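You operate a simulated robot arm through the tools that you are given. There is no shell and no other tool. Be economical: measure what you need, move in short steps, check, and stop when the job is done.

The job below is to be done with a simulated robot arm. You get a single attempt, and the scene is never put back.

## Task
Wash gear 27 on soak, then set it on the teal rack.
Fine: in the parts washer, one run; its drawer is left open.

It is judged by the outcome, as a careful person would: the job done as asked, and still so three seconds after it is handed in. It fails if anything else is knocked over, pushed out of place, dropped, spilled or broken.

## Robot
A 6-joint arm with a two-finger parallel gripper, fixed in place. Base frame: the origin is at the foot of the arm, x ahead of it, y to its left, z up; the work surface is at about z = 0.84. Units: m, rad, N and s.
With the tool pointing down near the work surface it reaches from about 0.24 to 0.64 m from the base axis. Its first joint turns from -1.152 to 1.152 rad. Payload 2.7 kg.
The TCP is the grasp point between the finger pads, 0.023 m short of the fingertips. In the tool frame z runs along the fingers and y along their closing line. The gripper opens to 0.094 m. The fingers are 0.038 m wide and 0.01 m thick; the gripper's body (0.054 by 0.096 m) begins 0.039 m behind the TCP.
Orientation is that of the tool frame in the base frame, as a unit quaternion [x, y, z, w]. With the fingers straight down and closing along the base's y, the tool's x points along the base's -x, its y along +y and its z along -z.

## Interface
- The arm moves only by the tool servo_tool. Its argument "rows" is a list of rows, each a list of 7 numbers: the shift along the tool's x, y, z in cm, then the turn, a rotation vector about the tool's x, y, z in rad, then the opening, from 0 (shut) to 1 (fully open). In form: [[x, y, z, wx, wy, wz, hand], ...]. A call has 1 to 8 rows; each row is the pose to reach, as a shift and turn from the pose commanded when the call began, along the tool's axes at that moment. Rows are played at 5 a second. More than 0.05 m and 0.15 rad between two rows, or a gripper value outside its range, and nothing of the call is played. Where a pose cannot be reached the arm comes as near as it can. A force on the tool above 70 N (or 10 N above the force at the start of the call, whichever is more), or a blocked arm, ends the call early, and 0.2 s more pass. The fingers move at their own pace (about 0.045 m/s each) and stop on an object; they squeeze with about 44 N. The grip force told is the motor's: it shows also when the fingers shut on nothing. Time passes only in rows, and 0.2 s behind the last, so rows that repeat a pose let the fingers close. It gives the time, the measured TCP pose, the force on the tool (base axes), the opening and the grip force at its end, in the units of the frame above (readings bear some noise).
- Cameras (640 x 400 px; columns grow to the right, rows downward): "scene" is fixed at [0.0762, -0.4332, 1.4019]; the picture's right is [0.77, -0.64, 0.00], its down [-0.39, -0.46, -0.80] and it looks along [0.51, 0.61, -0.61] (base axes); focal length 300 px, centre (320, 200). "wrist" rides on the gripper at [-0.039, 0, -0.044] in the tool frame; the picture's right is [0.00, -1.00, 0.00], its down [0.97, 0.00, -0.24] and it looks along [0.24, 0.00, 0.97] (tool axes); focal length 218 px, centre (320, 200). There is no depth. A picture from a camera that has moved, and an enlarged one, comes with that camera's place and axes in the base frame and with its lens.
- camera(camera): a new picture of that camera. The clock stands still meanwhile.
- close_up(camera, box): a new picture of the part [left, top, right, bottom] of that camera's present view, enlarged. The clock stands still meanwhile.
- hand_in(): hands the job in; it is judged then, once.

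Work in short steps. Places have to be worked out from the pictures, the camera data and where the tool is seen: move nearer, look again, correct. Check each grasp and each placing, and mend what went wrong. You have 120 turns and 68 pictures in all, those below and enlarged ones among them. Open the gripper and draw the arm clear of the work before you hand the job in, unless the task says otherwise; then end with one line.

The tools are called as name(argument=value, ...) on one line, values as JSON. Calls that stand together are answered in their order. servo_tool: Moves the arm, as the interface text tells. Its arguments: {"type":"object","properties":{"rows":{"type":"array","items":{"type":"array","items":{"type":"number"}}}},"required":["rows"]} The other tools are called the same way: camera (camera) takes a picture; close_up (camera, box) takes an enlarged picture of a part of a camera's view; hand_in () hands the job in.

At the start:

```text
t: 0.0
position: [0.378, -0.0658, 1.1631]
tcp_rot: [0.0, 1.0, 0.0, 0.0]
ft_force: [-0.4, -0.7, 0.5]
opening: 0.0941
gripper_force: 0.1
```

scene: 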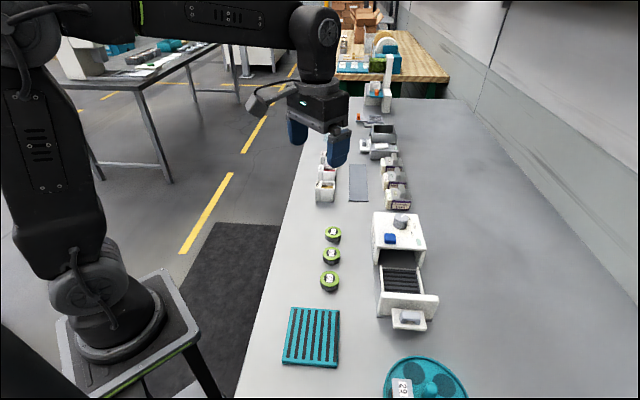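
wrist: 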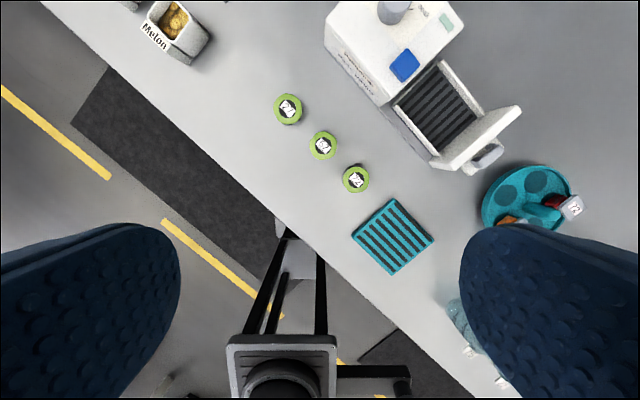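

The pictures show three gears, a washer with an open drawer, and a teal rack. I'll enlarge to read the labels and the washer's controls.

close_up(camera="wrist", box=[260, 80, 400, 200])

close_up(camera="wrist", box=[310, 0, 550, 180])

close_up(camera="scene", box=[350, 190, 470, 340])

close_up(camera="wrist", box=[440, 150, 600, 250])

```text
3.33 times, centred on (330, 140) of wrist
camera zoom: at [0.4167, -0.0658, 1.2055], right [0.0, -1.0, 0.0], down [-0.97, 0.0, 0.24], along [-0.24, 0.0, -0.97], focal length 728 px, centre (287, 400)
```

zoom: 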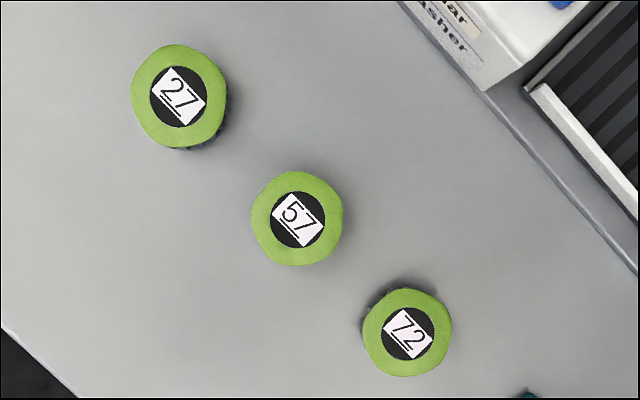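

```text
2.22 times, centred on (430, 90) of wrist
camera zoom: at [0.4167, -0.0658, 1.2055], right [0.0, -1.0, 0.0], down [-0.97, 0.0, 0.24], along [-0.24, 0.0, -0.97], focal length 485 px, centre (76, 444)
```

zoom: 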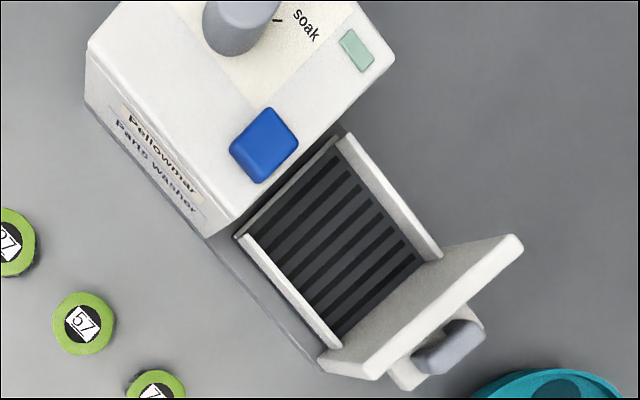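

```text
2.67 times, centred on (410, 265) of scene
camera zoom: at [0.0762, -0.4332, 1.4019], right [0.77, -0.64, 0.0], down [-0.39, -0.46, -0.8], along [0.51, 0.61, -0.61], focal length 802 px, centre (80, 27)
```

zoom: 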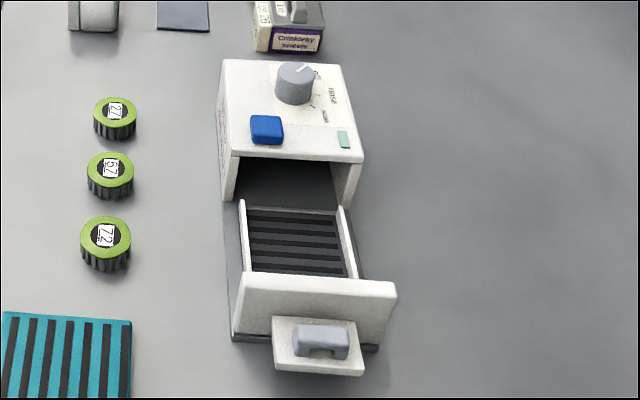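

```text
4.00 times, centred on (520, 200) of wrist
camera zoom: at [0.4167, -0.0658, 1.2055], right [0.0, -1.0, 0.0], down [-0.97, 0.0, 0.24], along [-0.24, 0.0, -0.97], focal length 873 px, centre (-480, 200)
```

zoom: 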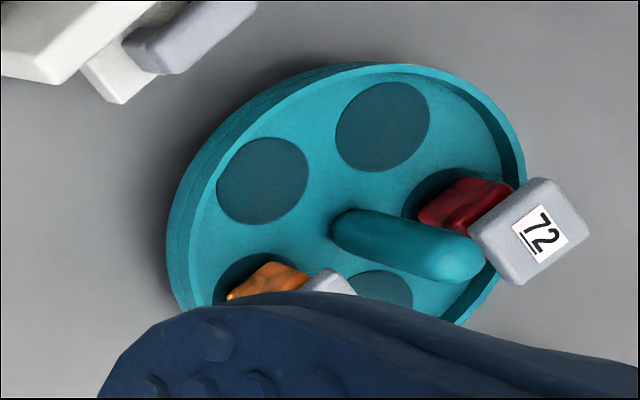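

Gear 27 is the farthest, at about (0.469, -0.019). The washer knob is near (0.55, -0.16), the drawer near (0.47, -0.27) and the rack near (0.26, -0.19). I'll move over the washer to see the dial.

servo_tool(rows=[[-2, -3.2, 0.7, 0, 0, 0, 1], [-4, -6.5, 1.5, 0, 0, 0, 1], [-6, -10, 2.2, 0, 0, 0, 1], [-8, -13, 3, 0, 0, 0, 1]])

camera(camera="wrist")

```text
t: 1.0
position: [0.4559, -0.193, 1.1336]
tcp_rot: [-0.001, 1.0, 0.0, 0.0]
ft_force: [0.4, -0.2, 0.1]
opening: 0.0939
gripper_force: 0.0
```

```text
61 pictures are left
camera wrist: at [0.4964, -0.1945, 1.1762], right [0.0, -1.0, 0.0], down [-0.97, 0.0, 0.24], along [-0.24, 0.0, -0.97], focal length 218 px, centre (320, 200)
```

wrist: 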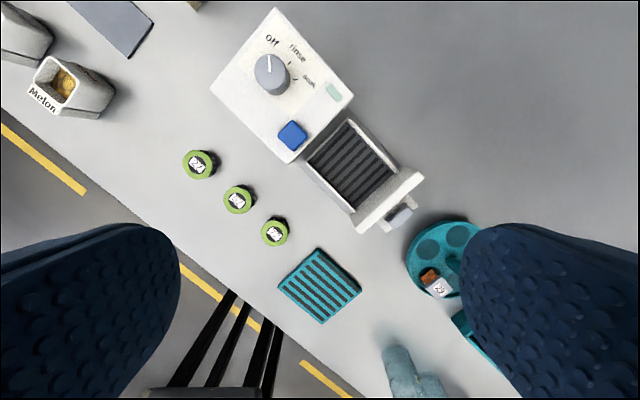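

close_up(camera="wrist", box=[200, 0, 360, 100])

close_up(camera="wrist", box=[270, 100, 430, 240])

```text
4.00 times, centred on (280, 50) of wrist
camera zoom: at [0.4964, -0.1945, 1.1762], right [0.0, -1.0, 0.0], down [-0.97, 0.0, 0.24], along [-0.24, 0.0, -0.97], focal length 873 px, centre (480, 800)
```

zoom: 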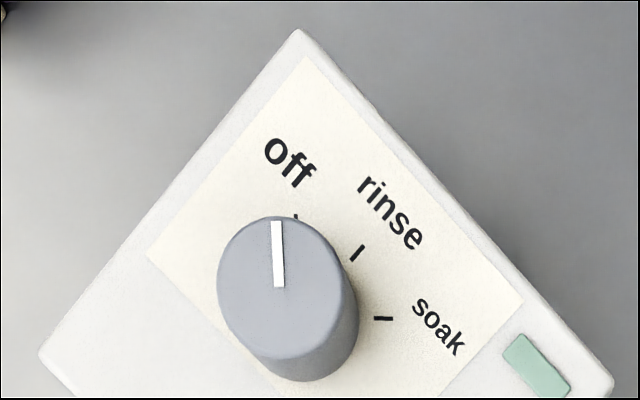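

```text
2.86 times, centred on (350, 170) of wrist
camera zoom: at [0.4964, -0.1945, 1.1762], right [0.0, -1.0, 0.0], down [-0.97, 0.0, 0.24], along [-0.24, 0.0, -0.97], focal length 624 px, centre (234, 286)
```

zoom: 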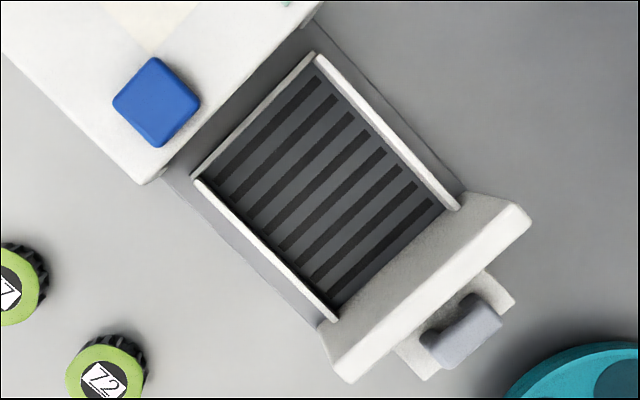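

The dial points to off, with soak about 90° clockwise, and the knob top is near (0.566, -0.145, 0.942). The drawer runs at 45° to base, so I'll go above gear 27 with the gripper turned -45° and look again.

servo_tool(rows=[[-0.2, 2.97, 2.2, 0, 0, -0.131, 1], [-0.4, 5.93, 4.4, 0, 0, -0.262, 1], [-0.6, 8.9, 6.6, 0, 0, -0.393, 1], [-0.8, 11.87, 8.8, 0, 0, -0.524, 1], [-1.0, 14.83, 11.0, 0, 0, -0.654, 1], [-1.2, 17.8, 13.3, 0, 0, -0.785, 1], [-1.2, 17.8, 13.3, 0, 0, -0.785, 1]])

camera(camera="wrist")

```text
t: 2.6
position: [0.4695, -0.0174, 0.9995]
tcp_rot: [-0.384, 0.923, 0.0, 0.0]
ft_force: [-0.2, -0.1, -0.7]
opening: 0.0943
gripper_force: 0.0
```

```text
58 pictures are left
camera wrist: at [0.4964, 0.0106, 1.0431], right [0.71, -0.71, 0.0], down [-0.69, -0.69, 0.24], along [-0.17, -0.17, -0.97], focal length 218 px, centre (320, 200)
```

wrist: 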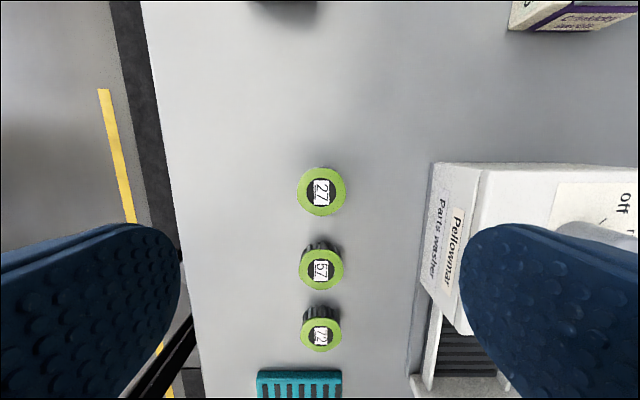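

The gear 27 is right below the tool. I'll descend until the tips are just above the table (TCP about 0.867).

servo_tool(rows=[[0, 0, 3.5, 0, 0, 0, 1], [0, 0, 7, 0, 0, 0, 1], [0, 0, 10, 0, 0, 0, 1], [0, 0, 12.3, 0, 0, 0, 1], [0, 0, 13.1, 0, 0, 0, 1], [0, 0, 13.1, 0, 0, 0, 1]])

camera(camera="wrist")

```text
t: 4.0
position: [0.468, -0.0177, 0.8695]
tcp_rot: [-0.382, 0.924, 0.0, 0.0]
ft_force: [0.3, 0.4, 0.6]
opening: 0.0941
gripper_force: 0.0
```

```text
57 pictures are left
camera wrist: at [0.4959, 0.0098, 0.9117], right [0.71, -0.71, 0.0], down [-0.69, -0.69, 0.24], along [-0.17, -0.17, -0.97], focal length 218 px, centre (320, 200)
```

wrist: 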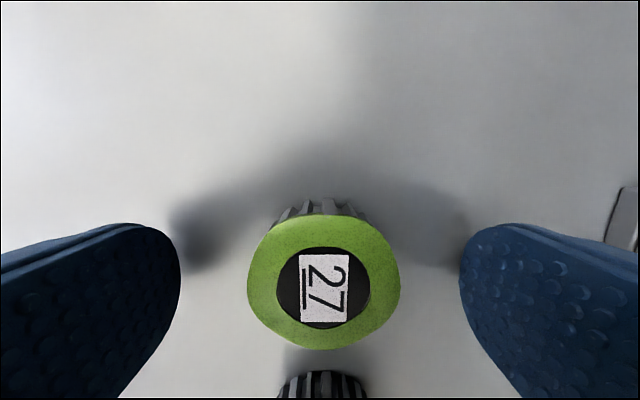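

The gear is centred between the fingers; closing.

servo_tool(rows=[[0, 0, 0, 0, 0, 0, 0.6], [0, 0, 0, 0, 0, 0, 0.3], [0, 0, 0, 0, 0, 0, 0.2], [0, 0, 0, 0, 0, 0, 0.2], [0, 0, 0, 0, 0, 0, 0.2], [0, 0, 0, 0, 0, 0, 0.2]])

```text
t: 5.4
position: [0.469, -0.0182, 0.8688]
tcp_rot: [-0.382, 0.924, 0.001, 0.0]
ft_force: [0.6, 0.2, 1.1]
opening: 0.0404
gripper_force: 44.0
```

Gripped (0.040 m). Lifting, and checking.

servo_tool(rows=[[0, 0, -3, 0, 0, 0, 0.2], [0, 0, -7, 0, 0, 0, 0.2], [0, 0, -11, 0, 0, 0, 0.2], [0, 0, -14.5, 0, 0, 0, 0.2]])

servo_tool(rows=[[3, -3, 0, 0, 0, 0, 0.2], [6, -6, 0, 0, 0, 0, 0.2], [9, -9, 0, 0, 0, 0, 0.2], [12, -12, 0, 0, 0, 0, 0.2], [15, -15, 0, 0, 0, 0, 0.2], [15.7, -15.7, 0, 0, 0, 0, 0.2], [15.7, -15.7, 0, 0, 0, 0, 0.2]])

camera(camera="wrist")

camera(camera="scene")

```text
t: 6.4
position: [0.4694, -0.016, 1.0138]
tcp_rot: [-0.383, 0.924, 0.0, 0.0]
ft_force: [0.7, -0.5, -1.5]
opening: 0.0408
gripper_force: 43.9
```

```text
t: 8.0
position: [0.4708, -0.24, 1.0137]
tcp_rot: [-0.382, 0.924, 0.0, -0.001]
ft_force: [-0.4, 0.1, -0.7]
opening: 0.0405
gripper_force: 44.3
```

```text
56 pictures are left
camera wrist: at [0.4977, -0.2121, 1.0562], right [0.71, -0.71, 0.0], down [-0.69, -0.69, 0.24], along [-0.17, -0.17, -0.97], focal length 218 px, centre (320, 200)
```

wrist: 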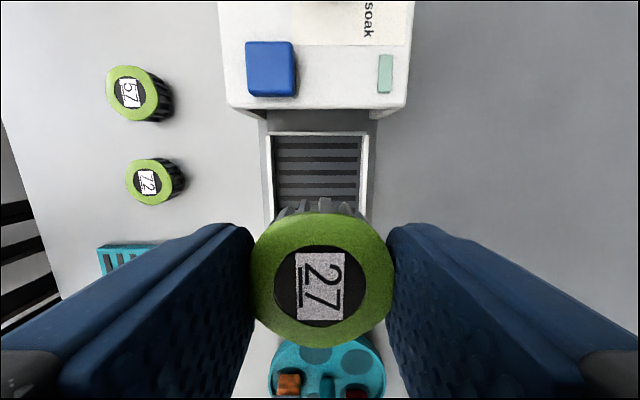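

```text
55 pictures are left
```

scene: 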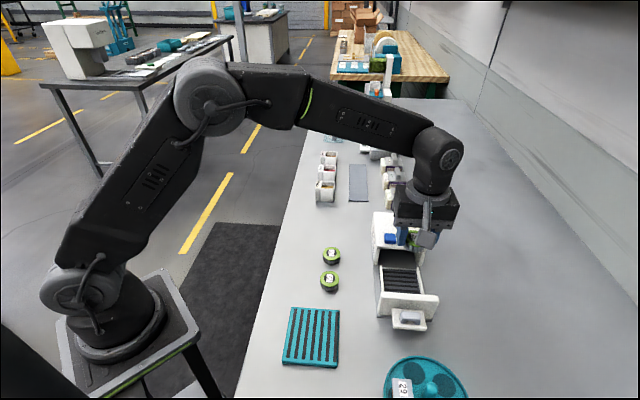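

Lateral alignment with the drawer is good; the drawer walls are low (top z about 0.866, inner width about 0.074). I'll inspect the part protruding from the gripper before lowering.

close_up(camera="scene", box=[360, 170, 480, 340])

```text
2.35 times, centred on (420, 255) of scene
camera zoom: at [0.0762, -0.4332, 1.4019], right [0.77, -0.64, 0.0], down [-0.39, -0.46, -0.8], along [0.51, 0.61, -0.61], focal length 707 px, centre (85, 71)
```

zoom: 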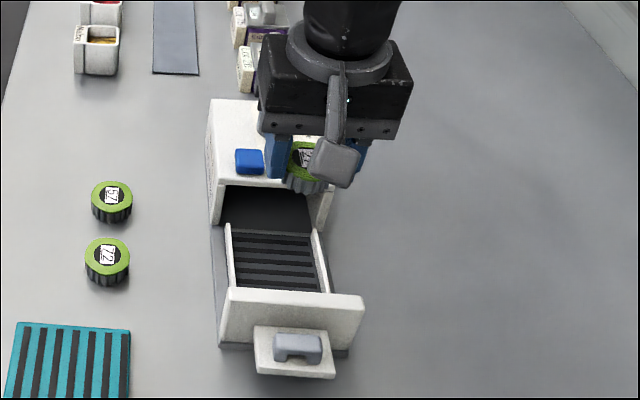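

A bracket hangs on the tool's +x side and would hit the tall drawer front (top about 0.918). I'll turn the gripper +90° so it hangs to the side, and the fingers close along the drawer's length.

servo_tool(rows=[[0, 0, 0, 0, 0, 0.14, 0.2], [0, 0, 0, 0, 0, 0.28, 0.2], [0, 0, 0, 0, 0, 0.42, 0.2], [0, 0, 0, 0, 0, 0.56, 0.2], [0, 0, 0, 0, 0, 0.7, 0.2], [0, 0, 0, 0, 0, 0.84, 0.2], [0, 0, 0, 0, 0, 0.98, 0.2], [0, 0, 0, 0, 0, 1.12, 0.2]])

servo_tool(rows=[[0, 0, 0, 0, 0, 0.14, 0.2], [0, 0, 0, 0, 0, 0.28, 0.2], [0, 0, 0, 0, 0, 0.42, 0.2], [0, 0, 0, 0, 0, 0.45, 0.2], [0, 0, 0, 0, 0, 0.45, 0.2]])

camera(camera="wrist")

close_up(camera="scene", box=[360, 170, 480, 340])

```text
t: 9.8
position: [0.4705, -0.2391, 1.0142]
tcp_rot: [0.168, 0.986, 0.0, 0.0]
ft_force: [-0.1, -0.5, -1.6]
opening: 0.0405
gripper_force: 43.9
```

```text
t: 11.0
position: [0.4703, -0.2393, 1.0135]
tcp_rot: [0.382, 0.924, 0.0, 0.0]
ft_force: [0.3, 0.3, -1.3]
opening: 0.0406
gripper_force: 43.7
```

```text
53 pictures are left
camera wrist: at [0.4973, -0.2671, 1.0563], right [-0.71, -0.71, 0.0], down [-0.69, 0.69, 0.24], along [-0.17, 0.17, -0.97], focal length 218 px, centre (320, 200)
```

wrist: 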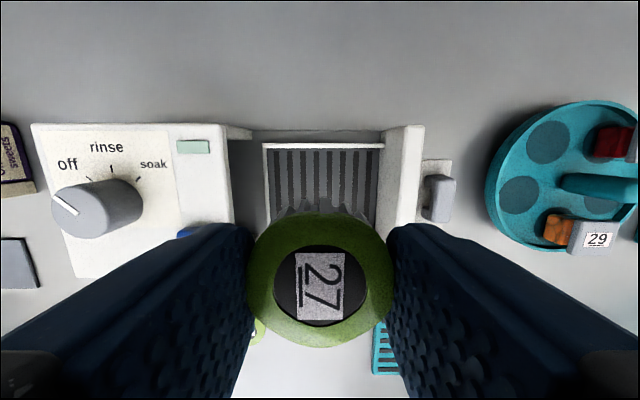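

```text
2.35 times, centred on (420, 255) of scene
camera zoom: at [0.0762, -0.4332, 1.4019], right [0.77, -0.64, 0.0], down [-0.39, -0.46, -0.8], along [0.51, 0.61, -0.61], focal length 707 px, centre (85, 71)
```

zoom: 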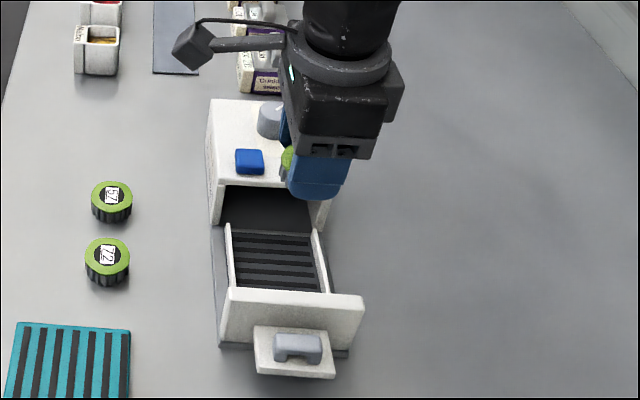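

Now the bracket is to the side and high. Fingers fit lengthwise between washer front and drawer front; I'll descend part way and check.

servo_tool(rows=[[0, 0, 3, 0, 0, 0, 0.2], [0, 0, 6, 0, 0, 0, 0.2], [0, 0, 9, 0, 0, 0, 0.2], [0, 0, 11, 0, 0, 0, 0.2], [0, 0, 11.8, 0, 0, 0, 0.2], [0, 0, 11.8, 0, 0, 0, 0.2]])

camera(camera="wrist")

close_up(camera="scene", box=[360, 210, 460, 330])

```text
t: 12.4
position: [0.4703, -0.2387, 0.8959]
tcp_rot: [0.383, 0.924, 0.0, -0.001]
ft_force: [-0.4, 0.2, -1.4]
opening: 0.0404
gripper_force: 43.9
```

```text
51 pictures are left
camera wrist: at [0.4967, -0.2663, 0.9388], right [-0.71, -0.71, 0.0], down [-0.69, 0.69, 0.24], along [-0.17, 0.17, -0.97], focal length 218 px, centre (320, 200)
```

wrist: 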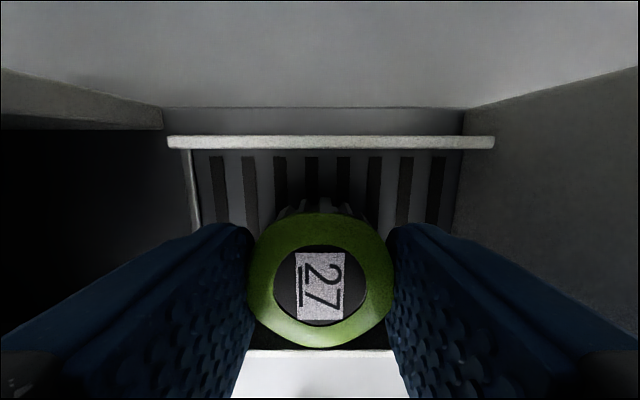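

```text
3.33 times, centred on (410, 270) of scene
camera zoom: at [0.0762, -0.4332, 1.4019], right [0.77, -0.64, 0.0], down [-0.39, -0.46, -0.8], along [0.51, 0.61, -0.61], focal length 1002 px, centre (20, -33)
```

zoom: 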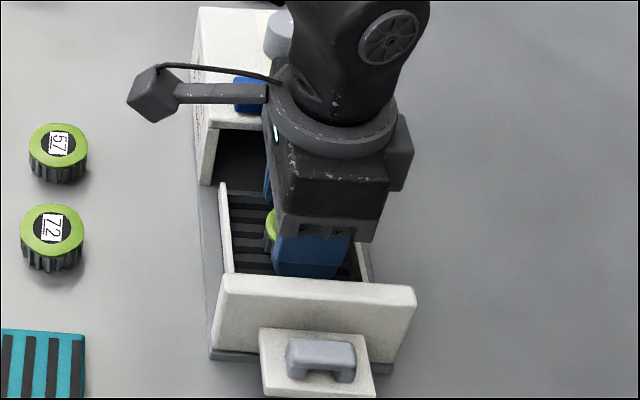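

Well clear. Lower in small steps until contact.

servo_tool(rows=[[0, 0, 0.4, 0, 0, 0, 0.2], [0, 0, 0.8, 0, 0, 0, 0.2], [0, 0, 1.1, 0, 0, 0, 0.2], [0, 0, 1.4, 0, 0, 0, 0.2], [0, 0, 1.4, 0, 0, 0, 0.2]])

camera(camera="wrist")

```text
t: 13.6
position: [0.4711, -0.2399, 0.8842]
tcp_rot: [0.382, 0.924, 0.0, 0.003]
ft_force: [-5.1, 4.1, 26.6]
opening: 0.0407
gripper_force: 43.8
```

```text
49 pictures are left
camera wrist: at [0.4977, -0.2674, 0.9268], right [-0.71, -0.71, 0.0], down [-0.69, 0.69, 0.24], along [-0.17, 0.17, -0.97], focal length 218 px, centre (320, 200)
```

wrist: 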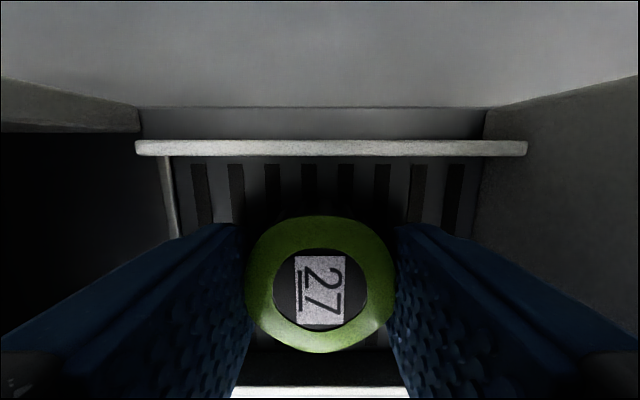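

Gear is on the drawer floor. Relieve pressure, then open slightly.

servo_tool(rows=[[0, 0, -0.25, 0, 0, 0, 0.2], [0, 0, -0.25, 0, 0, 0, 0.4], [0, 0, -0.25, 0, 0, 0, 0.6], [0, 0, -0.25, 0, 0, 0, 0.65], [0, 0, -0.25, 0, 0, 0, 0.65]])

camera(camera="wrist")

```text
t: 14.8
position: [0.4687, -0.2392, 0.8841]
tcp_rot: [0.383, 0.924, 0.0, 0.0]
ft_force: [0.3, 0.5, 0.2]
opening: 0.0613
gripper_force: 0.1
```

```text
48 pictures are left
camera wrist: at [0.4968, -0.267, 0.9265], right [-0.71, -0.71, 0.0], down [-0.69, 0.69, 0.24], along [-0.17, 0.17, -0.97], focal length 218 px, centre (320, 200)
```

wrist: 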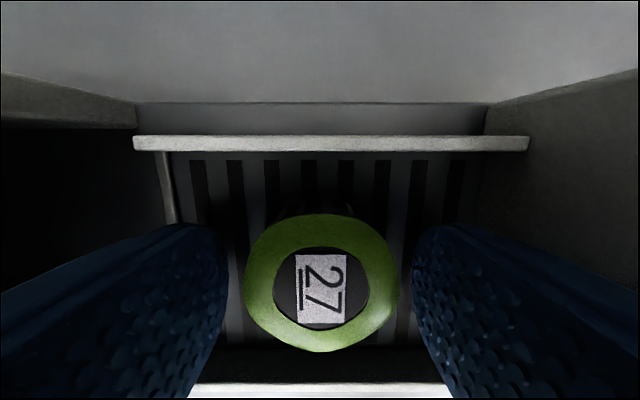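

The gear sits free in the drawer. Raise and move over the handle to look.

servo_tool(rows=[[0, 0, -3, 0, 0, 0, 0.65], [0, 0, -6, 0, 0, 0, 0.7], [0, 0, -10, 0, 0, 0, 1], [0, 0, -12, 0, 0, 0, 1], [0, -3.5, -12, 0, 0, 0, 1], [0, -7, -12, 0, 0, 0, 1], [-0.4, -9.9, -12, 0, 0, 0, 1], [-0.4, -9.9, -12, 0, 0, 0, 1]])

camera(camera="wrist")

close_up(camera="scene", box=[360, 200, 460, 340])

```text
t: 16.6
position: [0.4028, -0.3134, 1.0042]
tcp_rot: [0.383, 0.924, 0.0, 0.0]
ft_force: [0.1, 0.2, -0.1]
opening: 0.094
gripper_force: 0.0
```

```text
47 pictures are left
camera wrist: at [0.4304, -0.3405, 1.0473], right [-0.71, -0.71, 0.0], down [-0.69, 0.69, 0.24], along [-0.17, 0.17, -0.97], focal length 218 px, centre (320, 200)
```

wrist: 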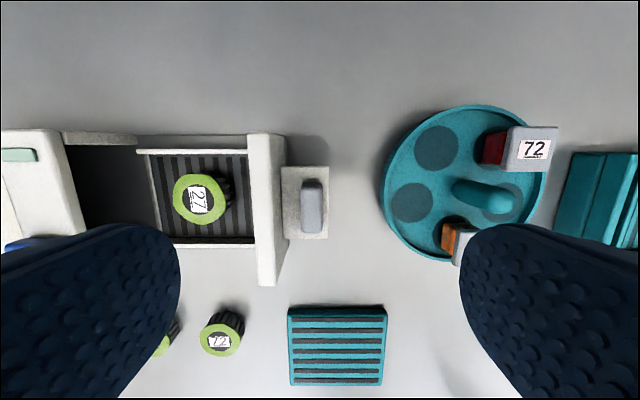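

```text
2.86 times, centred on (410, 270) of scene
camera zoom: at [0.0762, -0.4332, 1.4019], right [0.77, -0.64, 0.0], down [-0.39, -0.46, -0.8], along [0.51, 0.61, -0.61], focal length 859 px, centre (63, 0)
```

zoom: 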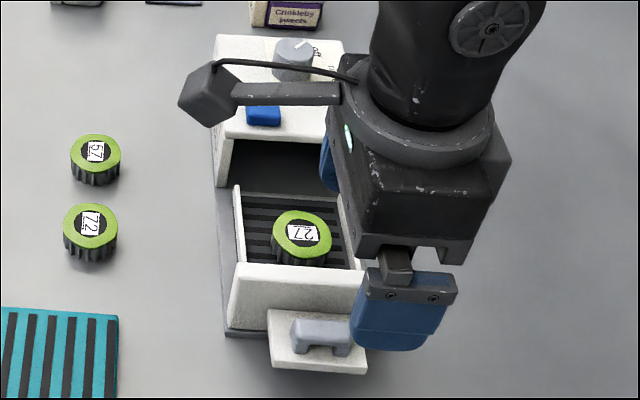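

The bar handle stands on a plate, top z about 0.892, about 0.02 clear of the drawer front. I'll align over it, narrow the opening and descend part-way to check.

servo_tool(rows=[[0.6, 0.6, 0, 0, 0, 0, 0.6], [0.6, 0.6, 2, 0, 0, 0, 0.29], [0.6, 0.6, 4.5, 0, 0, 0, 0.29], [0.6, 0.6, 6.5, 0, 0, 0, 0.29], [0.6, 0.6, 7.0, 0, 0, 0, 0.29], [0.6, 0.6, 7.0, 0, 0, 0, 0.29]])

camera(camera="wrist")

close_up(camera="scene", box=[370, 250, 450, 350])

```text
t: 18.0
position: [0.4019, -0.3035, 0.9348]
tcp_rot: [0.382, 0.924, 0.001, 0.0]
ft_force: [0.1, 0.3, 0.5]
opening: 0.0275
gripper_force: 0.1
```

```text
45 pictures are left
camera wrist: at [0.4292, -0.331, 0.9775], right [-0.71, -0.71, 0.0], down [-0.69, 0.69, 0.24], along [-0.17, 0.17, -0.97], focal length 218 px, centre (320, 200)
```

wrist: 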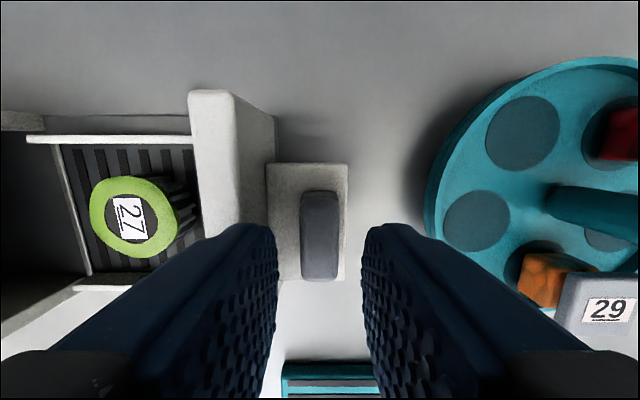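

```text
4.00 times, centred on (410, 300) of scene
camera zoom: at [0.0762, -0.4332, 1.4019], right [0.77, -0.64, 0.0], down [-0.39, -0.46, -0.8], along [0.51, 0.61, -0.61], focal length 1202 px, centre (-40, -200)
```

zoom: 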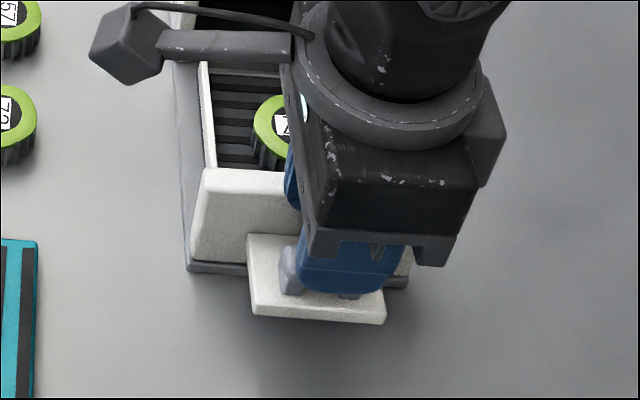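

Bar is centred between the fingers. Narrow a touch and descend, then grip.

servo_tool(rows=[[0, 0, 0, 0, 0, 0, 0.26], [0, 0, 1.5, 0, 0, 0, 0.26], [0, 0, 2.5, 0, 0, 0, 0.26], [0, 0, 3.3, 0, 0, 0, 0.26], [0, 0, 3.3, 0, 0, 0, 0.26]])

servo_tool(rows=[[0, 0, 0, 0, 0, 0, 0.1], [0, 0, 0, 0, 0, 0, 0.1], [0, 0, 0, 0, 0, 0, 0.1]])

camera(camera="wrist")

```text
t: 19.0
position: [0.4076, -0.3039, 0.9123]
tcp_rot: [0.381, 0.924, -0.001, 0.005]
ft_force: [-2.0, -0.2, 10.2]
opening: 0.0241
gripper_force: 0.2
stopped in row 4: the force on the tool passed its limit (the readings are from after the stop); the commanded pose is now the measured one
```

```text
t: 19.8
position: [0.4059, -0.3055, 0.9116]
tcp_rot: [0.381, 0.924, -0.001, 0.005]
ft_force: [0.6, -4.5, 4.6]
opening: 0.0156
gripper_force: 45.1
```

```text
43 pictures are left
camera wrist: at [0.4326, -0.3323, 0.9548], right [-0.7, -0.71, 0.0], down [-0.69, 0.69, 0.23], along [-0.16, 0.17, -0.97], focal length 218 px, centre (320, 200)
```

wrist: 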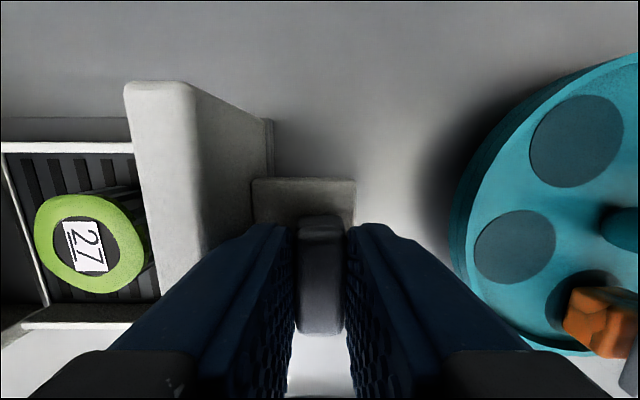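

Handle gripped (0.0156). Push the drawer in along tool +y, slowly.

servo_tool(rows=[[0, 0.8, 0, 0, 0, 0, 0.1], [0, 1.6, 0, 0, 0, 0, 0.1], [0, 2.4, 0, 0, 0, 0, 0.1], [0, 3.2, 0, 0, 0, 0, 0.1], [0, 4.0, 0, 0, 0, 0, 0.1], [0, 4.8, 0, 0, 0, 0, 0.1]])

camera(camera="wrist")

```text
t: 21.2
position: [0.4393, -0.271, 0.9115]
tcp_rot: [0.381, 0.925, -0.001, 0.003]
ft_force: [3.8, -4.3, 9.7]
opening: 0.0154
gripper_force: 44.9
```

```text
42 pictures are left
camera wrist: at [0.4668, -0.2982, 0.9547], right [-0.7, -0.71, 0.0], down [-0.69, 0.68, 0.23], along [-0.16, 0.17, -0.97], focal length 218 px, centre (320, 200)
```

wrist: 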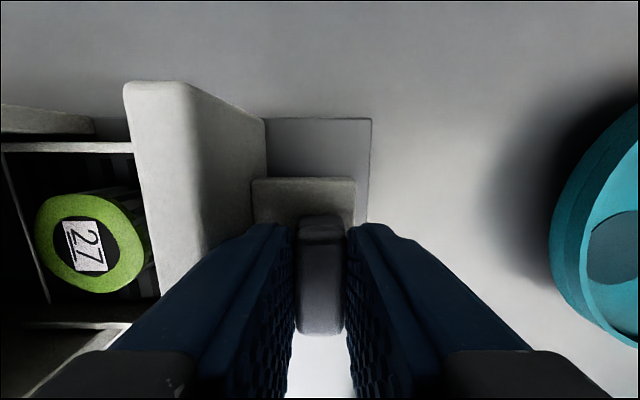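

Sliding well with the gear riding along. Continue.

servo_tool(rows=[[0, 0.8, 0, 0, 0, 0, 0.1], [0, 1.6, 0, 0, 0, 0, 0.1], [0, 2.4, 0, 0, 0, 0, 0.1], [0, 3.2, 0, 0, 0, 0, 0.1], [0, 4.0, 0, 0, 0, 0, 0.1], [0, 4.5, 0, 0, 0, 0, 0.1]])

close_up(camera="scene", box=[350, 190, 470, 330])

camera(camera="wrist")

```text
t: 22.6
position: [0.4718, -0.2388, 0.9108]
tcp_rot: [0.381, 0.925, -0.001, 0.003]
ft_force: [6.4, -7.4, -1.4]
opening: 0.0154
gripper_force: 45.7
```

```text
2.86 times, centred on (410, 260) of scene
camera zoom: at [0.0764, -0.4334, 1.4018], right [0.77, -0.64, 0.0], down [-0.39, -0.46, -0.8], along [0.51, 0.61, -0.61], focal length 859 px, centre (63, 29)
```

zoom: 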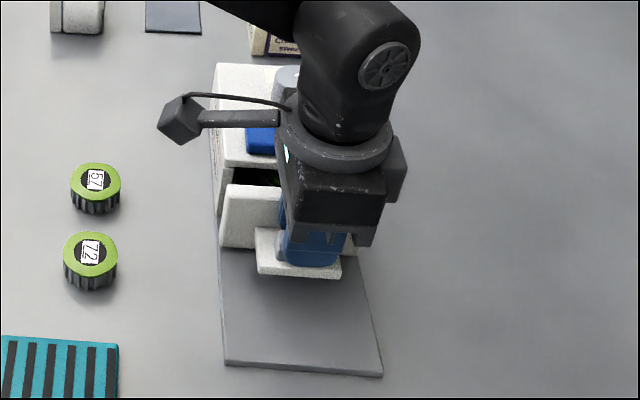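

```text
40 pictures are left
camera wrist: at [0.4993, -0.2655, 0.9547], right [-0.7, -0.71, 0.0], down [-0.69, 0.68, 0.23], along [-0.16, 0.17, -0.97], focal length 218 px, centre (320, 200)
```

wrist: 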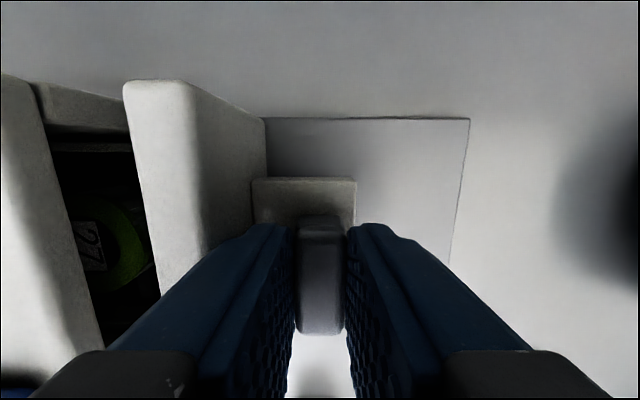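

About 2 cm remain; continue with a small lateral correction, until it stops.

servo_tool(rows=[[-0.1, 0.5, 0, 0, 0, 0, 0.1], [-0.1, 1.0, 0, 0, 0, 0, 0.1], [-0.1, 1.4, 0, 0, 0, 0, 0.1], [-0.1, 1.8, 0, 0, 0, 0, 0.1], [-0.1, 2.2, 0, 0, 0, 0, 0.1]])

camera(camera="wrist")

```text
t: 23.8
position: [0.4853, -0.2239, 0.9103]
tcp_rot: [0.381, 0.925, 0.0, 0.002]
ft_force: [2.0, -11.5, -6.1]
opening: 0.0152
gripper_force: 44.4
```

```text
39 pictures are left
camera wrist: at [0.5133, -0.2517, 0.9546], right [-0.71, -0.71, 0.0], down [-0.69, 0.69, 0.24], along [-0.17, 0.17, -0.97], focal length 218 px, centre (320, 200)
```

wrist: 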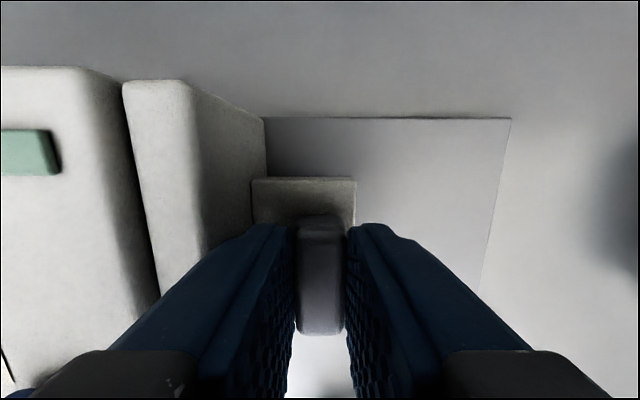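

Nearly shut; press a little more.

servo_tool(rows=[[0, 0.3, 0, 0, 0, 0, 0.1], [0, 0.6, 0, 0, 0, 0, 0.1], [0, 0.6, 0, 0, 0, 0, 0.1]])

close_up(camera="wrist", box=[0, 60, 280, 320])

```text
t: 24.6
position: [0.4864, -0.2228, 0.9113]
tcp_rot: [0.382, 0.924, -0.004, 0.0]
ft_force: [-34.3, -27.7, 5.7]
opening: 0.0156
gripper_force: 44.8
```

```text
1.54 times, centred on (140, 190) of wrist
camera zoom: at [0.5141, -0.251, 0.9545], right [-0.71, -0.71, 0.01], down [-0.69, 0.69, 0.24], along [-0.17, 0.16, -0.97], focal length 336 px, centre (597, 215)
```

zoom: 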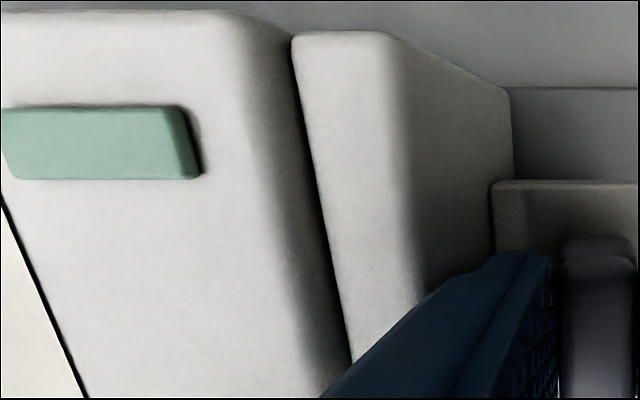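

The drawer is shut (44 N at the stop). Relax, release and rise.

servo_tool(rows=[[0, -0.4, 0, 0, 0, 0, 0.1], [0, -0.4, 0, 0, 0, 0, 0.26], [0, -0.4, 0, 0, 0, 0, 0.26], [0, -0.4, -2, 0, 0, 0, 0.26], [0, -0.4, -5, 0, 0, 0, 0.26], [0, -0.4, -9, 0, 0, 0, 0.26], [0, -0.4, -9, 0, 0, 0, 0.5]])

camera(camera="wrist")

close_up(camera="scene", box=[350, 190, 470, 330])

```text
t: 26.2
position: [0.4882, -0.2218, 1.0025]
tcp_rot: [0.381, 0.924, 0.001, 0.005]
ft_force: [0.1, -0.2, -0.2]
opening: 0.047
gripper_force: 0.0
```

```text
37 pictures are left
camera wrist: at [0.5138, -0.2492, 1.0463], right [-0.7, -0.71, 0.0], down [-0.69, 0.68, 0.23], along [-0.16, 0.17, -0.97], focal length 218 px, centre (320, 200)
```

wrist: 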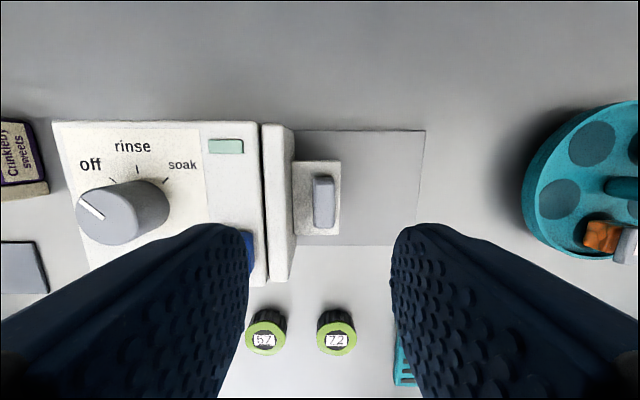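

```text
2.86 times, centred on (410, 260) of scene
camera zoom: at [0.0762, -0.4332, 1.4019], right [0.77, -0.64, 0.0], down [-0.39, -0.46, -0.8], along [0.51, 0.61, -0.61], focal length 859 px, centre (63, 29)
```

zoom: 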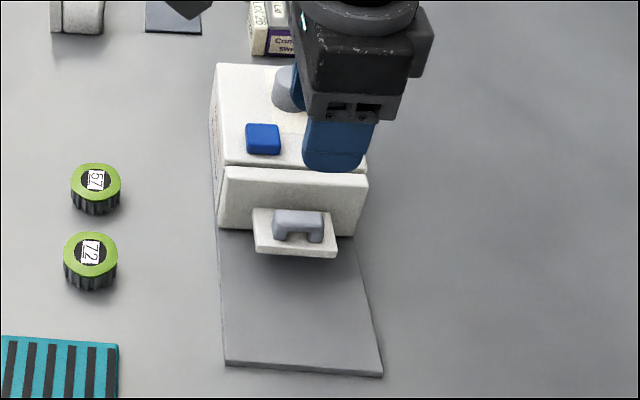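

The drawer is fully shut. Next the knob at (0.566, -0.145): move above it and turn the gripper back to -45°, leaving room to twist +90°.

servo_tool(rows=[[0, 1.5, -1, 0, 0, -0.14, 0.6], [0, 3, -1, 0, 0, -0.28, 0.6], [0, 4.5, -1, 0, 0, -0.42, 0.6], [0, 6, -1, 0, 0, -0.56, 0.6], [0, 7.5, -1, 0, 0, -0.7, 0.6], [0, 9, -1, 0, 0, -0.84, 0.6], [0, 10.3, -1, 0, 0, -0.98, 0.6], [0, 11.0, -1, 0, 0, -1.12, 0.6]])

servo_tool(rows=[[0, 0, 0, 0, 0, -0.14, 0.6], [0, 0, 0, 0, 0, -0.28, 0.6], [0, 0, 0, 0, 0, -0.42, 0.6], [0, 0, 0, 0, 0, -0.45, 0.6], [0, 0, 0, 0, 0, -0.45, 0.6]])

camera(camera="wrist")

```text
t: 28.0
position: [0.5656, -0.1433, 1.0133]
tcp_rot: [-0.17, 0.985, -0.002, 0.003]
ft_force: [0.9, 0.5, 0.2]
opening: 0.0563
gripper_force: 0.0
```

```text
t: 29.2
position: [0.5646, -0.1431, 1.0113]
tcp_rot: [-0.385, 0.923, -0.002, 0.002]
ft_force: [-0.1, 0.9, -1.1]
opening: 0.0562
gripper_force: 0.0
```

```text
35 pictures are left
camera wrist: at [0.5922, -0.1159, 1.055], right [0.71, -0.7, 0.01], down [-0.68, -0.69, 0.24], along [-0.16, -0.17, -0.97], focal length 218 px, centre (320, 200)
```

wrist: 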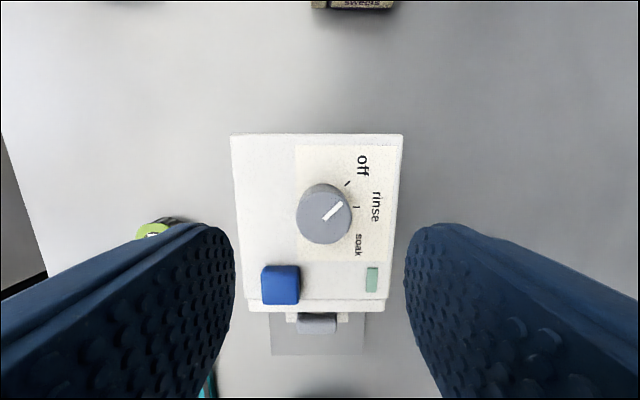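

close_up(camera="wrist", box=[280, 150, 400, 260])

```text
3.64 times, centred on (340, 205) of wrist
camera zoom: at [0.5922, -0.1159, 1.055], right [0.71, -0.7, 0.01], down [-0.68, -0.69, 0.24], along [-0.16, -0.17, -0.97], focal length 794 px, centre (247, 182)
```

zoom: 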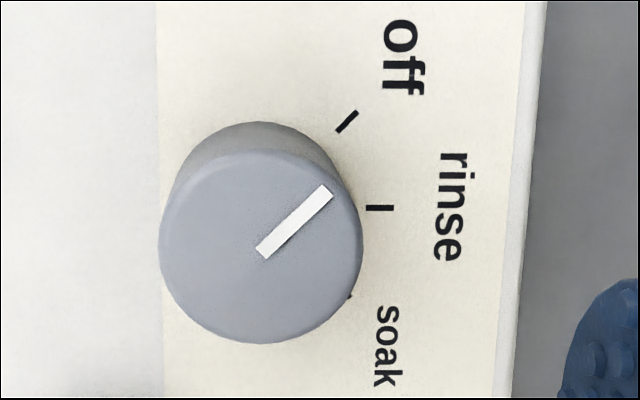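

Off→soak is exactly two 45° steps clockwise. Correct the alignment and descend to grip the knob (tips about 4 mm above the panel).

servo_tool(rows=[[-0.35, -0.15, 1, 0, 0, 0, 0.6], [-0.35, -0.15, 3, 0, 0, 0, 0.6], [-0.35, -0.15, 5, 0, 0, 0, 0.6], [-0.35, -0.15, 5.8, 0, 0, 0, 0.6], [-0.35, -0.15, 5.8, 0, 0, 0, 0.6]])

camera(camera="wrist")

```text
t: 30.4
position: [0.5673, -0.1419, 0.9548]
tcp_rot: [-0.384, 0.923, -0.003, 0.002]
ft_force: [-0.1, -0.1, 0.0]
opening: 0.0564
gripper_force: 0.1
```

```text
33 pictures are left
camera wrist: at [0.5953, -0.114, 0.9976], right [0.71, -0.7, 0.01], down [-0.69, -0.69, 0.24], along [-0.16, -0.17, -0.97], focal length 218 px, centre (320, 200)
```

wrist: 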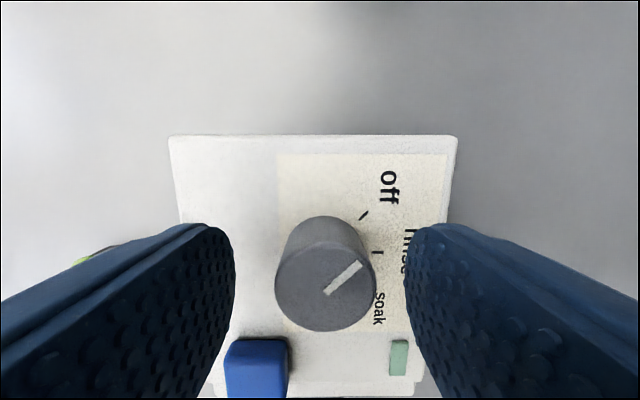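

Aligned within 2 mm; nudge and close on the knob.

servo_tool(rows=[[0, -0.15, 0.1, 0, 0, 0, 0.6], [0, -0.15, 0.1, 0, 0, 0, 0.35], [0, -0.15, 0.1, 0, 0, 0, 0.15], [0, -0.15, 0.1, 0, 0, 0, 0.15], [0, -0.15, 0.1, 0, 0, 0, 0.15]])

```text
t: 31.6
position: [0.5702, -0.1429, 0.9539]
tcp_rot: [-0.384, 0.923, -0.002, 0.002]
ft_force: [-1.1, -1.0, -0.3]
opening: 0.0316
gripper_force: 44.5
```

Knob gripped (0.032). Turn +90° clockwise in two calls.

servo_tool(rows=[[0, 0, 0, 0, 0, 0.12, 0.15], [0, 0, 0, 0, 0, 0.24, 0.15], [0, 0, 0, 0, 0, 0.36, 0.15], [0, 0, 0, 0, 0, 0.48, 0.15], [0, 0, 0, 0, 0, 0.6, 0.15], [0, 0, 0, 0, 0, 0.72, 0.15], [0, 0, 0, 0, 0, 0.8, 0.15]])

servo_tool(rows=[[0, 0, 0, 0, 0, 0.12, 0.15], [0, 0, 0, 0, 0, 0.24, 0.15], [0, 0, 0, 0, 0, 0.36, 0.15], [0, 0, 0, 0, 0, 0.48, 0.15], [0, 0, 0, 0, 0, 0.6, 0.15], [0, 0, 0, 0, 0, 0.72, 0.15], [0, 0, 0, 0, 0, 0.78, 0.15]])

camera(camera="wrist")

```text
t: 33.2
position: [0.5708, -0.1466, 0.9522]
tcp_rot: [0.008, 1.0, -0.003, 0.004]
ft_force: [5.5, -17.6, 8.2]
opening: 0.0315
gripper_force: 45.4
```

```text
t: 34.8
position: [0.5697, -0.1487, 0.9543]
tcp_rot: [0.387, 0.922, -0.003, 0.004]
ft_force: [-3.0, -28.3, 12.0]
opening: 0.0316
gripper_force: 44.3
```

```text
32 pictures are left
camera wrist: at [0.5961, -0.1756, 0.9969], right [-0.71, -0.7, 0.0], down [-0.68, 0.7, 0.23], along [-0.16, 0.16, -0.97], focal length 218 px, centre (320, 200)
```

wrist: 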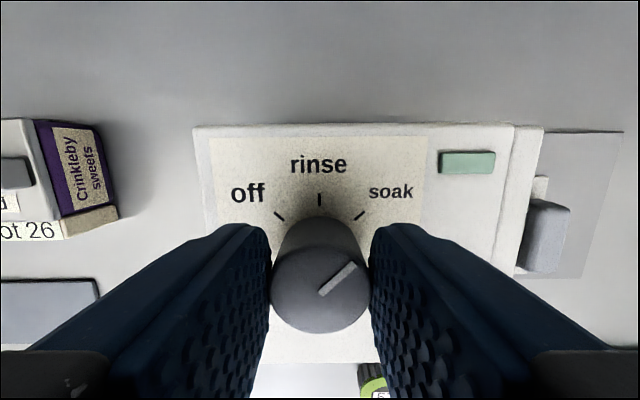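

The pointer is on soak. Relieve the sideways force, then release and rise.

servo_tool(rows=[[-0.2, -0.2, 0, 0, 0, 0, 0.15], [-0.2, -0.2, 0, 0, 0, 0, 0.3], [-0.2, -0.2, 0, 0, 0, 0, 0.5], [-0.2, -0.2, 0, 0, 0, 0, 0.6], [-0.2, -0.2, -3, 0, 0, 0, 0.6], [-0.2, -0.2, -6, 0, 0, 0, 0.6], [-0.2, -0.2, -6, 0, 0, 0, 0.6]])

camera(camera="wrist")

camera(camera="scene")

```text
t: 36.4
position: [0.5704, -0.1485, 1.0139]
tcp_rot: [0.385, 0.923, -0.001, 0.004]
ft_force: [-0.8, 0.4, 0.1]
opening: 0.056
gripper_force: 0.1
```

```text
31 pictures are left
camera wrist: at [0.5963, -0.1753, 1.0569], right [-0.71, -0.7, 0.0], down [-0.68, 0.69, 0.23], along [-0.16, 0.17, -0.97], focal length 218 px, centre (320, 200)
```

wrist: 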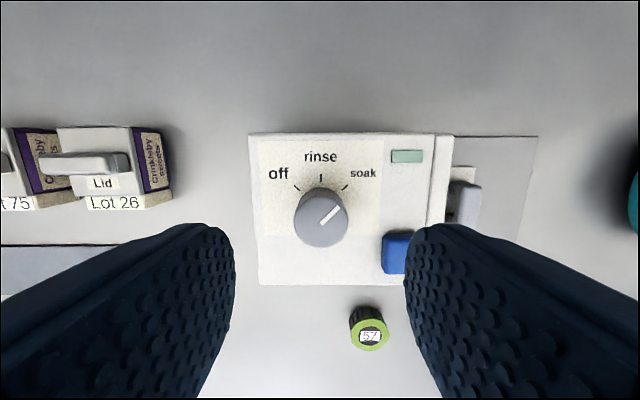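

```text
30 pictures are left
```

scene: 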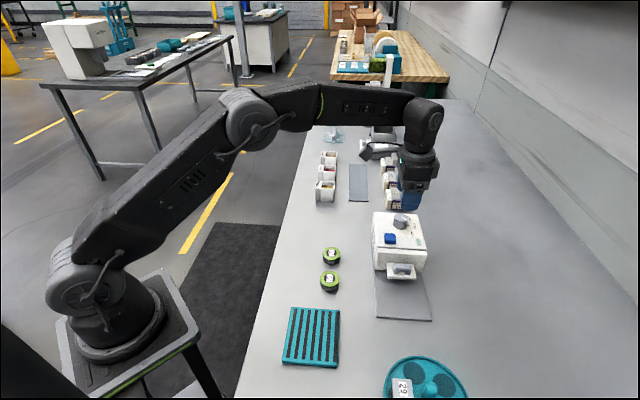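

Dial reads soak and the washer hasn't moved. The blue button is at about (0.508, -0.162, 0.92); move above it with fingers shut and look.

servo_tool(rows=[[1.7, -2.7, 0, 0, 0, 0, 0.3], [3.46, -5.37, 0, 0, 0, 0, 0], [3.46, -5.37, 2, 0, 0, 0, 0], [3.46, -5.37, 4, 0, 0, 0, 0], [3.46, -5.37, 4, 0, 0, 0, 0]])

camera(camera="wrist")

close_up(camera="scene", box=[350, 190, 450, 290])

```text
t: 37.6
position: [0.5063, -0.1596, 0.9722]
tcp_rot: [0.386, 0.923, 0.0, 0.004]
ft_force: [-0.1, -0.3, -0.2]
opening: 0.0
gripper_force: 41.9
```

```text
29 pictures are left
camera wrist: at [0.5333, -0.1877, 1.0154], right [-0.71, -0.7, 0.0], down [-0.68, 0.69, 0.23], along [-0.16, 0.17, -0.97], focal length 218 px, centre (320, 200)
```

wrist: 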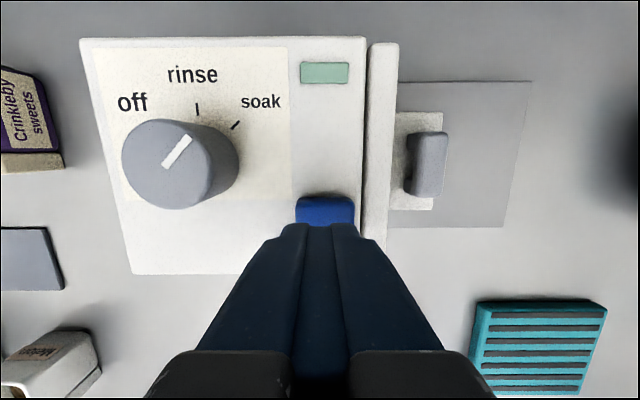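

```text
4.00 times, centred on (400, 240) of scene
camera zoom: at [0.0762, -0.4332, 1.4019], right [0.77, -0.64, 0.0], down [-0.39, -0.46, -0.8], along [0.51, 0.61, -0.61], focal length 1202 px, centre (0, 40)
```

zoom: 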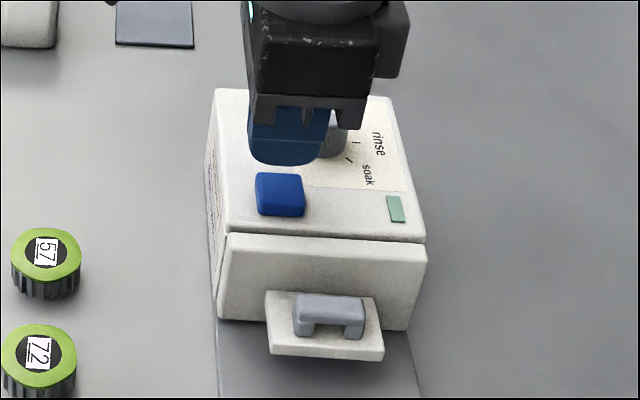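

Shift about 5 mm to centre on the button and press gently until contact.

servo_tool(rows=[[-0.45, -0.25, 0.5, 0, 0, 0, 0], [-0.45, -0.25, 1.2, 0, 0, 0, 0], [-0.45, -0.25, 1.7, 0, 0, 0, 0], [-0.45, -0.25, 2.1, 0, 0, 0, 0], [-0.45, -0.25, 2.4, 0, 0, 0, 0]])

close_up(camera="scene", box=[350, 190, 450, 290])

```text
t: 38.8
position: [0.5086, -0.1656, 0.9493]
tcp_rot: [0.385, 0.923, -0.001, 0.003]
ft_force: [0.3, 0.5, 2.3]
opening: 0.0001
gripper_force: 41.8
```

```text
4.00 times, centred on (400, 240) of scene
camera zoom: at [0.0762, -0.4332, 1.4019], right [0.77, -0.64, 0.0], down [-0.39, -0.46, -0.8], along [0.51, 0.61, -0.61], focal length 1202 px, centre (0, 40)
```

zoom: 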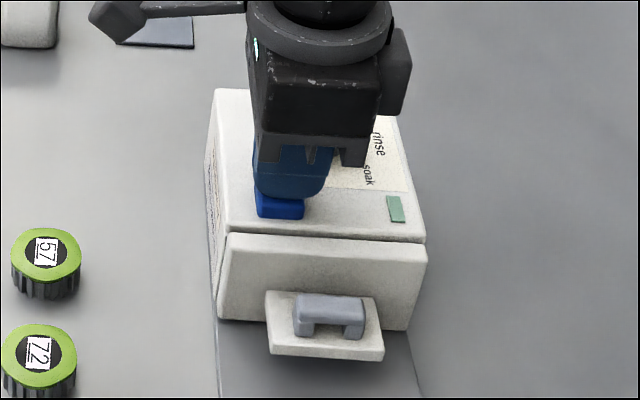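

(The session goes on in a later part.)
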